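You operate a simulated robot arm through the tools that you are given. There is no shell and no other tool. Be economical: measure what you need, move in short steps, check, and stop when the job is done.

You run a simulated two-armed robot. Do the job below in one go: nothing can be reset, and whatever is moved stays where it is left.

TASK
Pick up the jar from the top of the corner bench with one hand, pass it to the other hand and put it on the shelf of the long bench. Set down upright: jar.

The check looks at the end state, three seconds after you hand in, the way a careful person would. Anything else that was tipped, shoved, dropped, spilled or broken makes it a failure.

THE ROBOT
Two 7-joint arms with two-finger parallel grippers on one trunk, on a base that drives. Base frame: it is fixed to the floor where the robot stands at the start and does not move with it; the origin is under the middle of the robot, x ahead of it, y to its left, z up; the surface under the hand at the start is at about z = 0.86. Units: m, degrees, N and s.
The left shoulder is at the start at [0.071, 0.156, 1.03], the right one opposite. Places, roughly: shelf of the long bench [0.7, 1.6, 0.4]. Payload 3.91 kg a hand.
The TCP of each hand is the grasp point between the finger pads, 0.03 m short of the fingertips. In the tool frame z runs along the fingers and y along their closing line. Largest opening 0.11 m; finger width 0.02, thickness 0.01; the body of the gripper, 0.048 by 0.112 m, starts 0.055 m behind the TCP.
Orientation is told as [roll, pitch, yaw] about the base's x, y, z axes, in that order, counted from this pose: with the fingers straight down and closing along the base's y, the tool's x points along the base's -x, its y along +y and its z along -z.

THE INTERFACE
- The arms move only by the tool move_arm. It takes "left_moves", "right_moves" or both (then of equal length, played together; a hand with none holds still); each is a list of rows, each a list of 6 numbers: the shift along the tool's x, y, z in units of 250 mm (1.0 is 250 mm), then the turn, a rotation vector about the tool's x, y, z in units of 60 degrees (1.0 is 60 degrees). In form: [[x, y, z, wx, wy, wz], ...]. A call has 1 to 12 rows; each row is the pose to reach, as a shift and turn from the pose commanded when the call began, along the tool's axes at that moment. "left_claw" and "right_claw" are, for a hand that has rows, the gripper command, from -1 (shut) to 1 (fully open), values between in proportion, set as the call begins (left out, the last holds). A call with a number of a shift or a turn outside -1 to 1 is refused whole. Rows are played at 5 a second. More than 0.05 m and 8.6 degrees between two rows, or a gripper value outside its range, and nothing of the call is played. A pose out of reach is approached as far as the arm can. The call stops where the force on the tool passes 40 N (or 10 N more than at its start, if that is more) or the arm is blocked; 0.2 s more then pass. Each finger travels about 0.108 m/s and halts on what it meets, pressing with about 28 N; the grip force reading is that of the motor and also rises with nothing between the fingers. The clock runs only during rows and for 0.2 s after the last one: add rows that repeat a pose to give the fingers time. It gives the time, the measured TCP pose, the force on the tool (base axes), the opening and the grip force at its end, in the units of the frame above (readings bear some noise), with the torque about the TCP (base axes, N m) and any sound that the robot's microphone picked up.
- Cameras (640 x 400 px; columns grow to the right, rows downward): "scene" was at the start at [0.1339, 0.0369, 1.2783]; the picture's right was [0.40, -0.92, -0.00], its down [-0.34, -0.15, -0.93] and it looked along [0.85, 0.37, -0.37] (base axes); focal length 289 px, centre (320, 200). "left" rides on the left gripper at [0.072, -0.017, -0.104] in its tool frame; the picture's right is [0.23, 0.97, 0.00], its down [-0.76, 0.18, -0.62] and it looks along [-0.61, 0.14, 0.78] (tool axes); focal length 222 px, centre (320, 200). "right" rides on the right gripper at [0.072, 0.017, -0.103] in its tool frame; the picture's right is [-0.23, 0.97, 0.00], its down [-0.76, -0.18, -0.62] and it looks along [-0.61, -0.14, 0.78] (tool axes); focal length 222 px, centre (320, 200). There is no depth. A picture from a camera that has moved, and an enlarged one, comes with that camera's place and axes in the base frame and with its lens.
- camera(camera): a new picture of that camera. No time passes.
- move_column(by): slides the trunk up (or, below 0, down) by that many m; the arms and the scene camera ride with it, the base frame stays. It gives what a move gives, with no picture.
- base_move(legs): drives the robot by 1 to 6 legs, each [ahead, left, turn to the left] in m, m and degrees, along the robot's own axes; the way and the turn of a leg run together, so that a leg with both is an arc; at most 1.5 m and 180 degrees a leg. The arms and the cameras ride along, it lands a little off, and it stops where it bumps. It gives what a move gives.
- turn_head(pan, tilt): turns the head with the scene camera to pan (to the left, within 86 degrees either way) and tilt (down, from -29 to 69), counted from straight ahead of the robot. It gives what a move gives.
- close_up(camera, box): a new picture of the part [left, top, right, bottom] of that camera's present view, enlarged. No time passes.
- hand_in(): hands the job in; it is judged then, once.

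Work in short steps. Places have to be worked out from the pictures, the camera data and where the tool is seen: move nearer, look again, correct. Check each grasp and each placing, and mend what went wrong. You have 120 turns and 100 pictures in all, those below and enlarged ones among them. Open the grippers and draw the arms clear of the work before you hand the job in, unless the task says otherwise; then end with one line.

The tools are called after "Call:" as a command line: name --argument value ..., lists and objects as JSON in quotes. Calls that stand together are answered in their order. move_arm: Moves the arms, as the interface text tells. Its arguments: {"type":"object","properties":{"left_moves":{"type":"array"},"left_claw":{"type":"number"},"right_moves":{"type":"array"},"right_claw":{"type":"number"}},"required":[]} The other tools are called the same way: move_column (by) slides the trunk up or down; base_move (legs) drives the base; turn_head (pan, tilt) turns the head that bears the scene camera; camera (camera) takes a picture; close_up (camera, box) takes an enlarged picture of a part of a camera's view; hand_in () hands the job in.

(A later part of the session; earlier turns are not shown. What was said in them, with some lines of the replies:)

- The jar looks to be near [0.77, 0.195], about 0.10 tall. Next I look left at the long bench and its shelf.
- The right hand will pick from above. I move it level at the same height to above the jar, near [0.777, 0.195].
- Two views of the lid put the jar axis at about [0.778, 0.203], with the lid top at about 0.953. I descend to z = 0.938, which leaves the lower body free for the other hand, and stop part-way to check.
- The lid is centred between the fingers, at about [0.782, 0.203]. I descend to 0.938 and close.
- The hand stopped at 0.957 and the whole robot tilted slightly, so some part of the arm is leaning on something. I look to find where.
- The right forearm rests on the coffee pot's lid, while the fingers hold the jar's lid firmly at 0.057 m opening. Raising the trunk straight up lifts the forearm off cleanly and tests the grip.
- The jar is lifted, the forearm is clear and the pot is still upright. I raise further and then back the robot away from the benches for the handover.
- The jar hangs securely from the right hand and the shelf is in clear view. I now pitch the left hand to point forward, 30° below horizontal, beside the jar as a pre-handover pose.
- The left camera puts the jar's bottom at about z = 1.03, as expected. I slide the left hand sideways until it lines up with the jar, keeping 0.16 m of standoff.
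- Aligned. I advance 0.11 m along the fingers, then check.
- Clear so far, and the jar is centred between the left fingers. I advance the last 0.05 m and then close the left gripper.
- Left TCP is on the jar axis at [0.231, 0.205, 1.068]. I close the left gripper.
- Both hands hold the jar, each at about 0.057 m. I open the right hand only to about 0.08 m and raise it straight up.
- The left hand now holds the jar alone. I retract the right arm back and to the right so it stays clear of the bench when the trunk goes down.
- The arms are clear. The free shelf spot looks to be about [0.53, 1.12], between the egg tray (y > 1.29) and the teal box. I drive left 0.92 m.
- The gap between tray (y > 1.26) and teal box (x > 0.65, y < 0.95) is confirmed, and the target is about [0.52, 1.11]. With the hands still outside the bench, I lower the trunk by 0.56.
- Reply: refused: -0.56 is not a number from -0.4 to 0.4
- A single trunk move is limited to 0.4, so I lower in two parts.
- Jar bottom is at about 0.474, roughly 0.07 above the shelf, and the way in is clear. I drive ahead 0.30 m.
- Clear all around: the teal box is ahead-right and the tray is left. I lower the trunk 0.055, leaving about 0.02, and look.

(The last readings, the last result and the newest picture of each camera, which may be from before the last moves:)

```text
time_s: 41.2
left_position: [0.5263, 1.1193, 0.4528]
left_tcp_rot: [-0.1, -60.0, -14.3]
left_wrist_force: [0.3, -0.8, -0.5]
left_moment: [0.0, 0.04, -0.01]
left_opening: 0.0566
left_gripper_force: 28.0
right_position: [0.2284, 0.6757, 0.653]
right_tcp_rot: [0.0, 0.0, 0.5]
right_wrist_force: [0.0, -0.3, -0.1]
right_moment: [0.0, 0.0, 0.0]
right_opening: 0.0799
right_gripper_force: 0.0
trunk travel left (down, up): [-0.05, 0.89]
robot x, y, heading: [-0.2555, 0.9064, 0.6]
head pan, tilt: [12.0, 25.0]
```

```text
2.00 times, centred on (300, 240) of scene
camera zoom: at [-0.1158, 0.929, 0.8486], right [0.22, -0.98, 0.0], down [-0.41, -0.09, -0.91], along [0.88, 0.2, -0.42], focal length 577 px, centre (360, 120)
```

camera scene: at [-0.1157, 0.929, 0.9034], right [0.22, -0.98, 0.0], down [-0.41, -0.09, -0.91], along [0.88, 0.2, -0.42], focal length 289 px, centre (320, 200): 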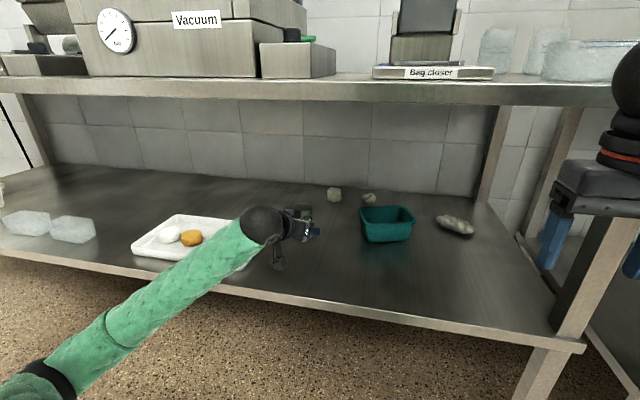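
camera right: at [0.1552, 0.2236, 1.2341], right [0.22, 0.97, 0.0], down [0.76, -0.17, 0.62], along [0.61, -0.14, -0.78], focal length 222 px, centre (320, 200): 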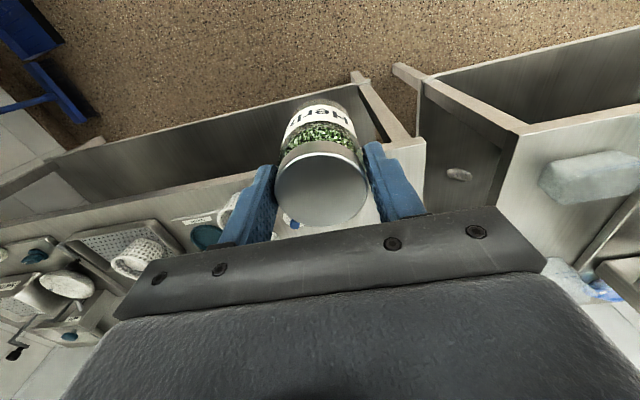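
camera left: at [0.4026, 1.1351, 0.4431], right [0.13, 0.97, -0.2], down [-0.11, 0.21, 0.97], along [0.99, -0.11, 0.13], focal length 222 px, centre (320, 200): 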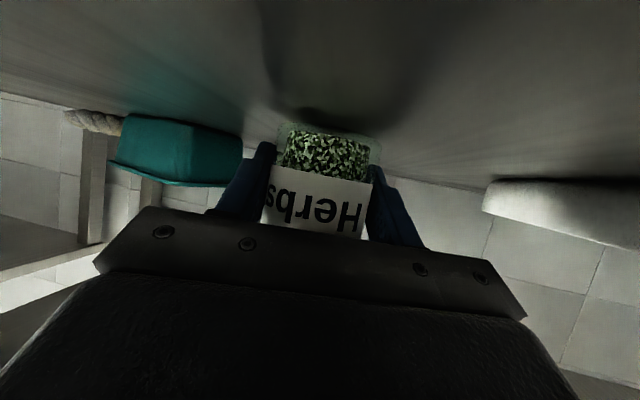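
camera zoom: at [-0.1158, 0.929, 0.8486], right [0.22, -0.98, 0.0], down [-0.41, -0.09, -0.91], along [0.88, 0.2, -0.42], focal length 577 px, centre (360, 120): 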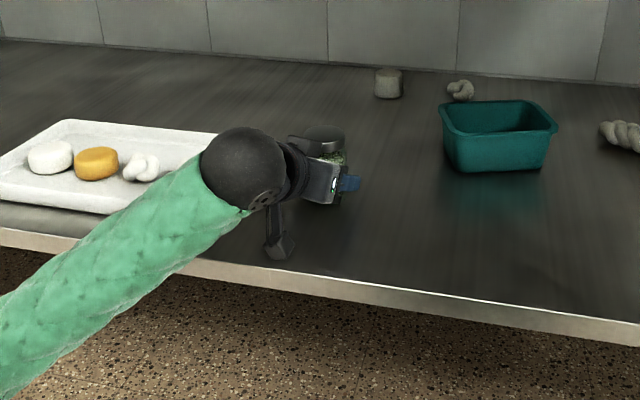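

Jar bottom is about 0.02 above the shelf and its shadow is closing in. I descend with the arm in small steps, watching the force.

Call:
move_arm --left_moves '[[0.0173, 0, 0.01, 0, 0, 0], [0.0346, 0, 0.02, 0, 0, 0], [0.045, 0, 0.026, 0, 0, 0], [0.045, 0, 0.026, 0, 0, 0]]'

Call:
close_up --camera "left" --box '[220, 60, 440, 200]'

```text
time_s: 41.8
left_position: [0.5271, 1.1193, 0.4519]
left_tcp_rot: [-0.1, -60.6, -14.4]
left_wrist_force: [-7.3, -2.2, 19.7]
left_moment: [0.41, 3.42, 0.62]
left_opening: 0.0571
left_gripper_force: 28.0
right_position: [0.2282, 0.6767, 0.6519]
right_tcp_rot: [-0.1, 0.1, 0.5]
right_wrist_force: [-0.3, -1.1, 0.0]
right_moment: [0.04, -0.01, -0.02]
right_opening: 0.0796
right_gripper_force: 0.0
trunk travel left (down, up): [-0.05, 0.89]
robot x, y, heading: [-0.2575, 0.9125, 0.6]
head pan, tilt: [12.0, 25.0]
stopped in row 3 (left hand): the force on the tool passed its limit at 46 N (the readings are from after the stop); the commanded pose is now the measured one
```

```text
2.86 times, centred on (330, 130) of left
camera zoom: at [0.4025, 1.1353, 0.44], right [0.14, 0.97, -0.2], down [-0.12, 0.21, 0.97], along [0.98, -0.11, 0.14], focal length 635 px, centre (291, 400)
```

zoom: 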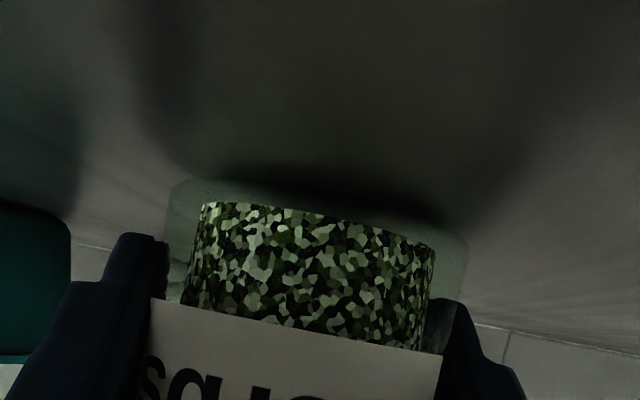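

The upward force acts about 0.15 m behind the TCP, so the camera under the gripper met the shelf's front rim and the jar did not touch. I raise 0.03, correct the 0.6° pitch, and draw back 0.065 so the camera comes down outside the rim.

Call:
move_arm --left_moves '[[-0.052, 0, -0.03, 0, 0.01, 0], [-0.104, 0, -0.06, 0, 0.01, 0], [-0.041, -0.034, -0.169, 0, 0.01, 0], [0.022, -0.067, -0.278, 0, 0.01, 0], [0.022, -0.067, -0.278, 0, 0.01, 0]]'

Call:
close_up --camera "scene" --box '[200, 140, 400, 340]'

Call:
camera --camera "left"

```text
time_s: 43.0
left_position: [0.4641, 1.1182, 0.4783]
left_tcp_rot: [-0.1, -59.7, -14.3]
left_wrist_force: [0.8, 0.8, 0.1]
left_moment: [0.04, -0.03, -0.01]
left_opening: 0.057
left_gripper_force: 28.5
right_position: [0.2286, 0.6767, 0.6512]
right_tcp_rot: [-0.1, 0.0, 0.5]
right_wrist_force: [0.1, 0.0, -0.3]
right_moment: [0.01, -0.01, 0.0]
right_opening: 0.0797
right_gripper_force: 0.0
trunk travel left (down, up): [-0.05, 0.89]
robot x, y, heading: [-0.2523, 0.9107, 0.5]
head pan, tilt: [12.0, 25.0]
```

```text
2.00 times, centred on (300, 240) of scene
camera zoom: at [-0.1156, 0.929, 0.8485], right [0.22, -0.98, 0.0], down [-0.41, -0.09, -0.91], along [0.88, 0.2, -0.42], focal length 577 px, centre (360, 120)
```

zoom: 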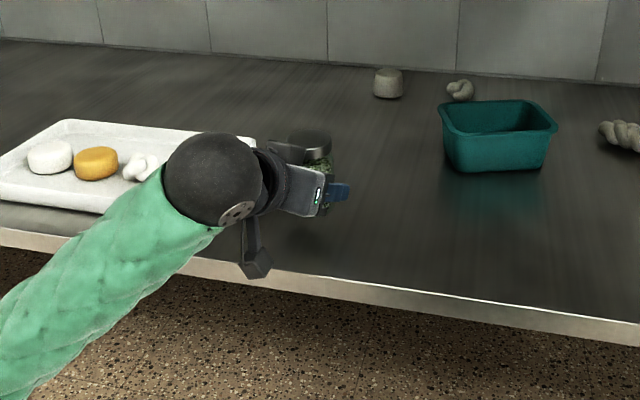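

```text
62 pictures are left
camera left: at [0.3382, 1.1347, 0.4684], right [0.13, 0.97, -0.2], down [-0.11, 0.21, 0.97], along [0.99, -0.11, 0.13], focal length 222 px, centre (320, 200)
```

left: 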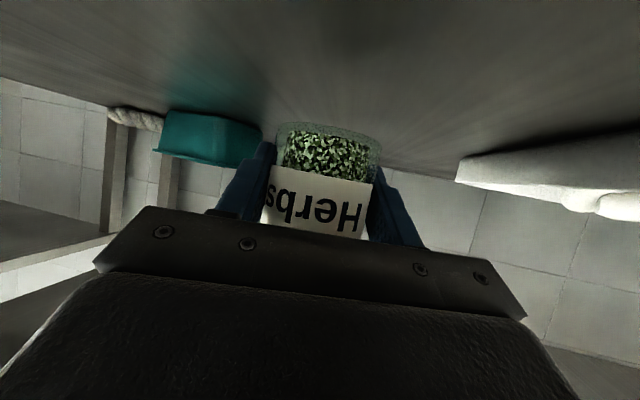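

The camera now sits in front of the rim at x ≈ 0.338, against a rim at about 0.378. I descend in small steps to contact.

Call:
move_arm --left_moves '[[0.035, 0, 0.02, 0, 0, 0], [0.069, 0, 0.04, 0, 0, 0], [0.09, 0, 0.052, 0, 0, 0], [0.104, 0, 0.06, 0, 0, 0], [0.104, 0, 0.06, 0, 0, 0]]'

Call:
close_up --camera "left" --box '[220, 60, 440, 200]'

Call:
close_up --camera "scene" --box '[240, 180, 340, 280]'

```text
time_s: 44.2
left_position: [0.4627, 1.1189, 0.4508]
left_tcp_rot: [-0.2, -60.0, -14.4]
left_wrist_force: [2.5, -2.3, 19.8]
left_moment: [0.19, 0.07, 0.03]
left_opening: 0.057
left_gripper_force: 28.0
right_position: [0.229, 0.6771, 0.653]
right_tcp_rot: [-0.2, 0.0, 0.6]
right_wrist_force: [0.8, 0.3, 0.0]
right_moment: [0.05, -0.03, -0.02]
right_opening: 0.0797
right_gripper_force: 0.1
trunk travel left (down, up): [-0.05, 0.89]
robot x, y, heading: [-0.2497, 0.9122, 0.6]
head pan, tilt: [12.0, 25.0]
```

```text
2.86 times, centred on (330, 130) of left
camera zoom: at [0.3377, 1.1348, 0.4403], right [0.13, 0.97, -0.2], down [-0.11, 0.21, 0.97], along [0.98, -0.11, 0.13], focal length 635 px, centre (291, 400)
```

zoom: 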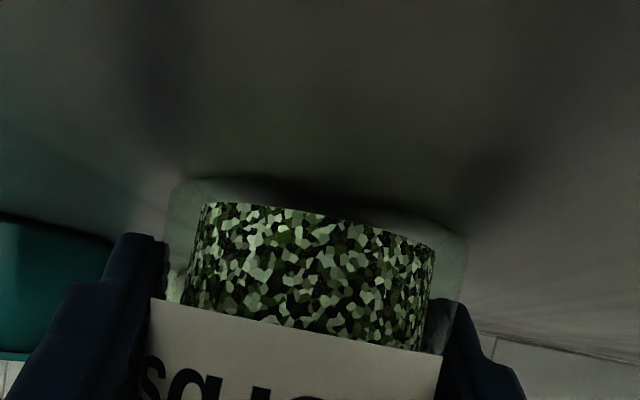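

```text
4.00 times, centred on (290, 230) of scene
camera zoom: at [-0.1165, 0.9286, 0.849], right [0.22, -0.98, 0.0], down [-0.41, -0.09, -0.91], along [0.89, 0.2, -0.42], focal length 1154 px, centre (440, 80)
```

zoom: 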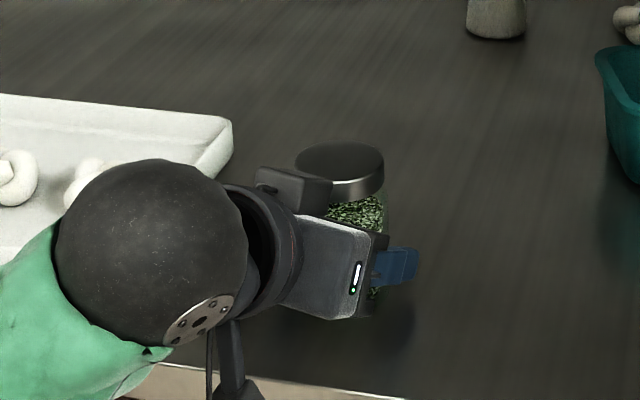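

The force is 20 N straight up with almost no moment about the TCP, so the jar itself now stands on the shelf. I ease off about 2.5 mm and then open.

Call:
move_arm --left_moves '[[-0.008, 0, -0.005, 0, 0, 0], [-0.008, 0, -0.005, 0, 0, 0]]'

```text
time_s: 44.8
left_position: [0.4638, 1.1191, 0.4508]
left_tcp_rot: [-0.1, -59.7, -14.4]
left_wrist_force: [4.6, -0.6, 11.4]
left_moment: [0.0, -0.44, -0.02]
left_opening: 0.0569
left_gripper_force: 27.3
right_position: [0.2282, 0.6763, 0.6519]
right_tcp_rot: [0.0, 0.0, 0.5]
right_wrist_force: [-0.5, -0.3, 0.0]
right_moment: [-0.01, -0.01, 0.01]
right_opening: 0.0798
right_gripper_force: 0.1
trunk travel left (down, up): [-0.05, 0.89]
robot x, y, heading: [-0.2547, 0.905, 0.5]
head pan, tilt: [12.0, 25.0]
```

Still 11 N pressing, so I ease off a touch more and open.

Call:
move_arm --left_moves '[[-0.006, 0, -0.0035, 0, 0, 0], [-0.006, 0, -0.0035, 0, 0, 0]]'

Call:
move_arm --left_moves '[[0, 0, 0, 0, 0, 0], [0, 0, 0, 0, 0, 0], [0, 0, 0, 0, 0, 0], [0, 0, 0, 0, 0, 0]]' --left_claw 1

Call:
camera --camera "left"

Call:
close_up --camera "scene" --box '[240, 180, 340, 280]'

```text
time_s: 45.4
left_position: [0.4631, 1.1192, 0.4513]
left_tcp_rot: [-0.1, -59.5, -14.4]
left_wrist_force: [0.1, -0.3, 0.0]
left_moment: [0.0, -0.02, -0.02]
left_opening: 0.0573
left_gripper_force: 27.4
right_position: [0.228, 0.6768, 0.6504]
right_tcp_rot: [0.1, 0.0, 0.4]
right_wrist_force: [0.5, 0.5, -0.6]
right_moment: [0.02, 0.01, -0.01]
right_opening: 0.0796
right_gripper_force: 0.1
trunk travel left (down, up): [-0.05, 0.89]
robot x, y, heading: [-0.2538, 0.9085, 0.3]
head pan, tilt: [12.0, 25.0]
```

```text
time_s: 46.4
left_position: [0.463, 1.1213, 0.4523]
left_tcp_rot: [-0.1, -59.8, -14.4]
left_wrist_force: [-0.1, -0.5, -0.2]
left_moment: [0.0, 0.01, -0.01]
left_opening: 0.11
left_gripper_force: 0.0
right_position: [0.2299, 0.6767, 0.6522]
right_tcp_rot: [0.0, 0.0, 0.5]
right_wrist_force: [-0.2, -1.7, 0.6]
right_moment: [0.02, 0.01, -0.02]
right_opening: 0.0795
right_gripper_force: 0.0
trunk travel left (down, up): [-0.05, 0.89]
robot x, y, heading: [-0.2569, 0.9068, 0.3]
head pan, tilt: [12.0, 25.0]
```

```text
59 pictures are left
camera left: at [0.3376, 1.135, 0.4422], right [0.13, 0.97, -0.2], down [-0.11, 0.21, 0.97], along [0.99, -0.11, 0.13], focal length 222 px, centre (320, 200)
```

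left: 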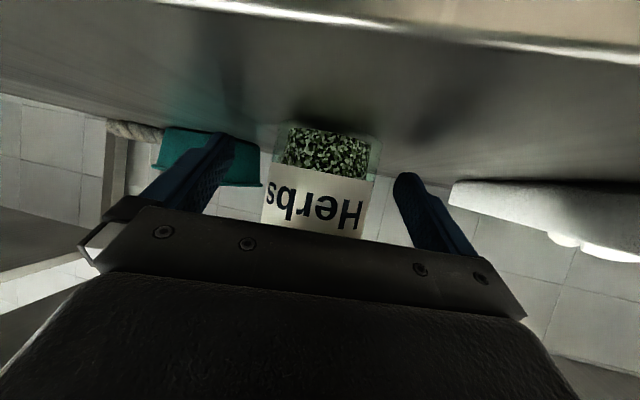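

```text
4.00 times, centred on (290, 230) of scene
camera zoom: at [-0.1157, 0.9289, 0.8485], right [0.22, -0.98, 0.0], down [-0.41, -0.09, -0.91], along [0.88, 0.2, -0.42], focal length 1154 px, centre (440, 80)
```

zoom: 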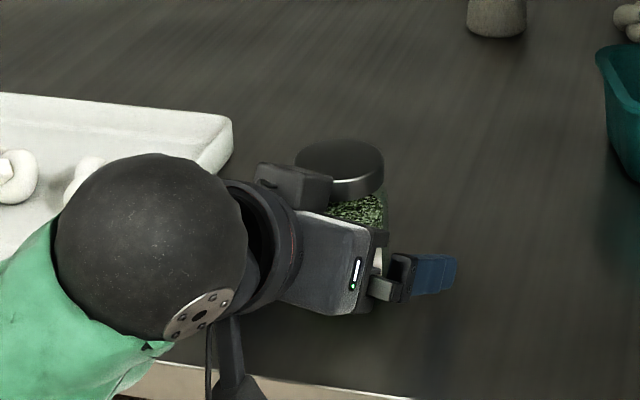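

The jar stands on its own between the open fingers. I withdraw the left hand straight back along the finger line.

Call:
move_arm --left_moves '[[0, 0, -0.1, 0, 0, 0], [0, 0, -0.25, 0, 0, 0], [0, 0, -0.4, 0, 0, 0], [0, 0, -0.55, 0, 0, 0], [0, 0, -0.55, 0, 0, 0]]'

Call:
base_move --legs '[[-0.3, 0, 0]]'

Call:
camera --camera "scene"

Call:
camera --camera "left"

```text
time_s: 47.6
left_position: [0.366, 1.1516, 0.5236]
left_tcp_rot: [-0.2, -59.8, -14.4]
left_wrist_force: [-0.2, -0.1, 0.0]
left_moment: [0.04, 0.0, 0.02]
left_opening: 0.1099
left_gripper_force: 0.0
left hand out of reach, approached as far as the arm can: row 4, 5
right_position: [0.2286, 0.6772, 0.652]
right_tcp_rot: [-0.1, 0.0, 0.5]
right_wrist_force: [1.2, 0.5, 0.0]
right_moment: [-0.02, -0.01, 0.02]
right_opening: 0.0802
right_gripper_force: 0.0
trunk travel left (down, up): [-0.05, 0.89]
robot x, y, heading: [-0.257, 0.9068, 0.5]
head pan, tilt: [12.0, 25.0]
```

```text
time_s: 49.7
left_position: [0.0663, 1.1491, 0.5227]
left_tcp_rot: [-0.1, -59.7, -14.4]
left_wrist_force: [0.2, 0.1, 0.2]
left_moment: [0.0, 0.06, 0.0]
left_opening: 0.1101
left_gripper_force: 0.1
right_position: [-0.0707, 0.6738, 0.6516]
right_tcp_rot: [0.0, 0.1, 0.5]
right_wrist_force: [0.0, -0.2, 0.9]
right_moment: [-0.03, 0.05, 0.0]
right_opening: 0.0797
right_gripper_force: 0.1
trunk travel left (down, up): [-0.05, 0.89]
robot x, y, heading: [-0.5517, 0.9027, 0.6]
head pan, tilt: [12.0, 25.0]
```

```text
57 pictures are left
camera scene: at [-0.4148, 0.9262, 0.8485], right [0.22, -0.98, 0.0], down [-0.41, -0.09, -0.91], along [0.88, 0.2, -0.42], focal length 289 px, centre (320, 200)
```

scene: 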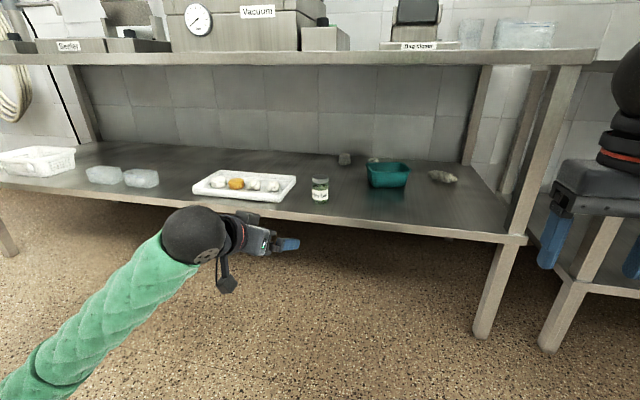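

```text
56 pictures are left
camera left: at [-0.0583, 1.1644, 0.5128], right [0.13, 0.97, -0.2], down [-0.1, 0.21, 0.97], along [0.99, -0.11, 0.13], focal length 222 px, centre (320, 200)
```

left: 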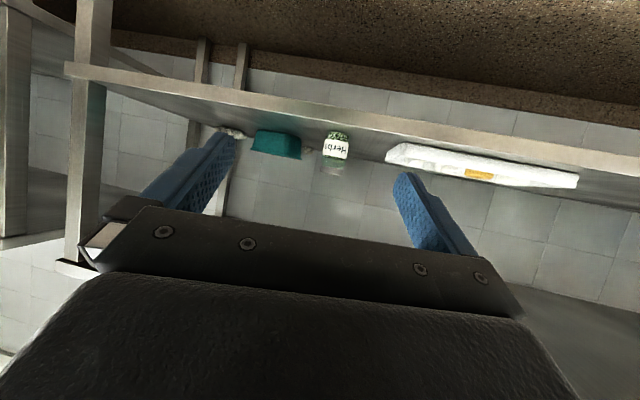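

The jar stands upright on the shelf and nothing else has moved. I take one close look and open the right hand fully.

Call:
close_up --camera "scene" --box '[270, 150, 370, 220]'

Call:
move_arm --right_moves '[[0, 0, 0, 0, 0, 0], [0, 0, 0, 0, 0, 0]]' --right_claw 1

```text
5.71 times, centred on (320, 185) of scene
camera zoom: at [-0.4148, 0.9262, 0.8485], right [0.22, -0.98, 0.0], down [-0.41, -0.09, -0.91], along [0.88, 0.2, -0.42], focal length 1649 px, centre (320, 286)
```

zoom: 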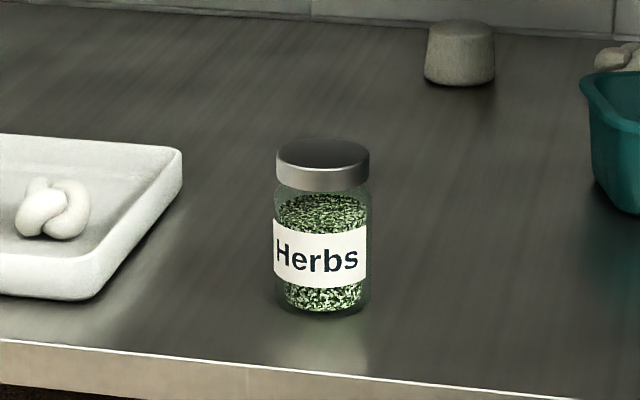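

```text
time_s: 50.3
left_position: [0.0678, 1.1489, 0.5229]
left_tcp_rot: [0.0, -59.8, -14.3]
left_wrist_force: [-0.3, -0.2, -1.1]
left_moment: [0.04, -0.01, 0.02]
left_opening: 0.11
left_gripper_force: 0.0
right_position: [-0.07, 0.6737, 0.6523]
right_tcp_rot: [0.0, 0.0, 0.4]
right_wrist_force: [0.5, -0.8, -0.1]
right_moment: [-0.03, -0.03, -0.02]
right_opening: 0.1101
right_gripper_force: 0.0
trunk travel left (down, up): [-0.05, 0.89]
robot x, y, heading: [-0.5568, 0.9051, 0.7]
head pan, tilt: [12.0, 25.0]
```

The jar is upright on the shelf, both grippers are open and both arms are clear, so I hand in.

Call:
hand_in

```text
The job is handed in.
```

The right hand picked up the jar and passed it to the left, which set it upright on the long bench's shelf; the right forearm briefly rested on the coffee pot and the left gripper's camera touched the shelf rim, but in the pictures nothing was tipped or shifted.
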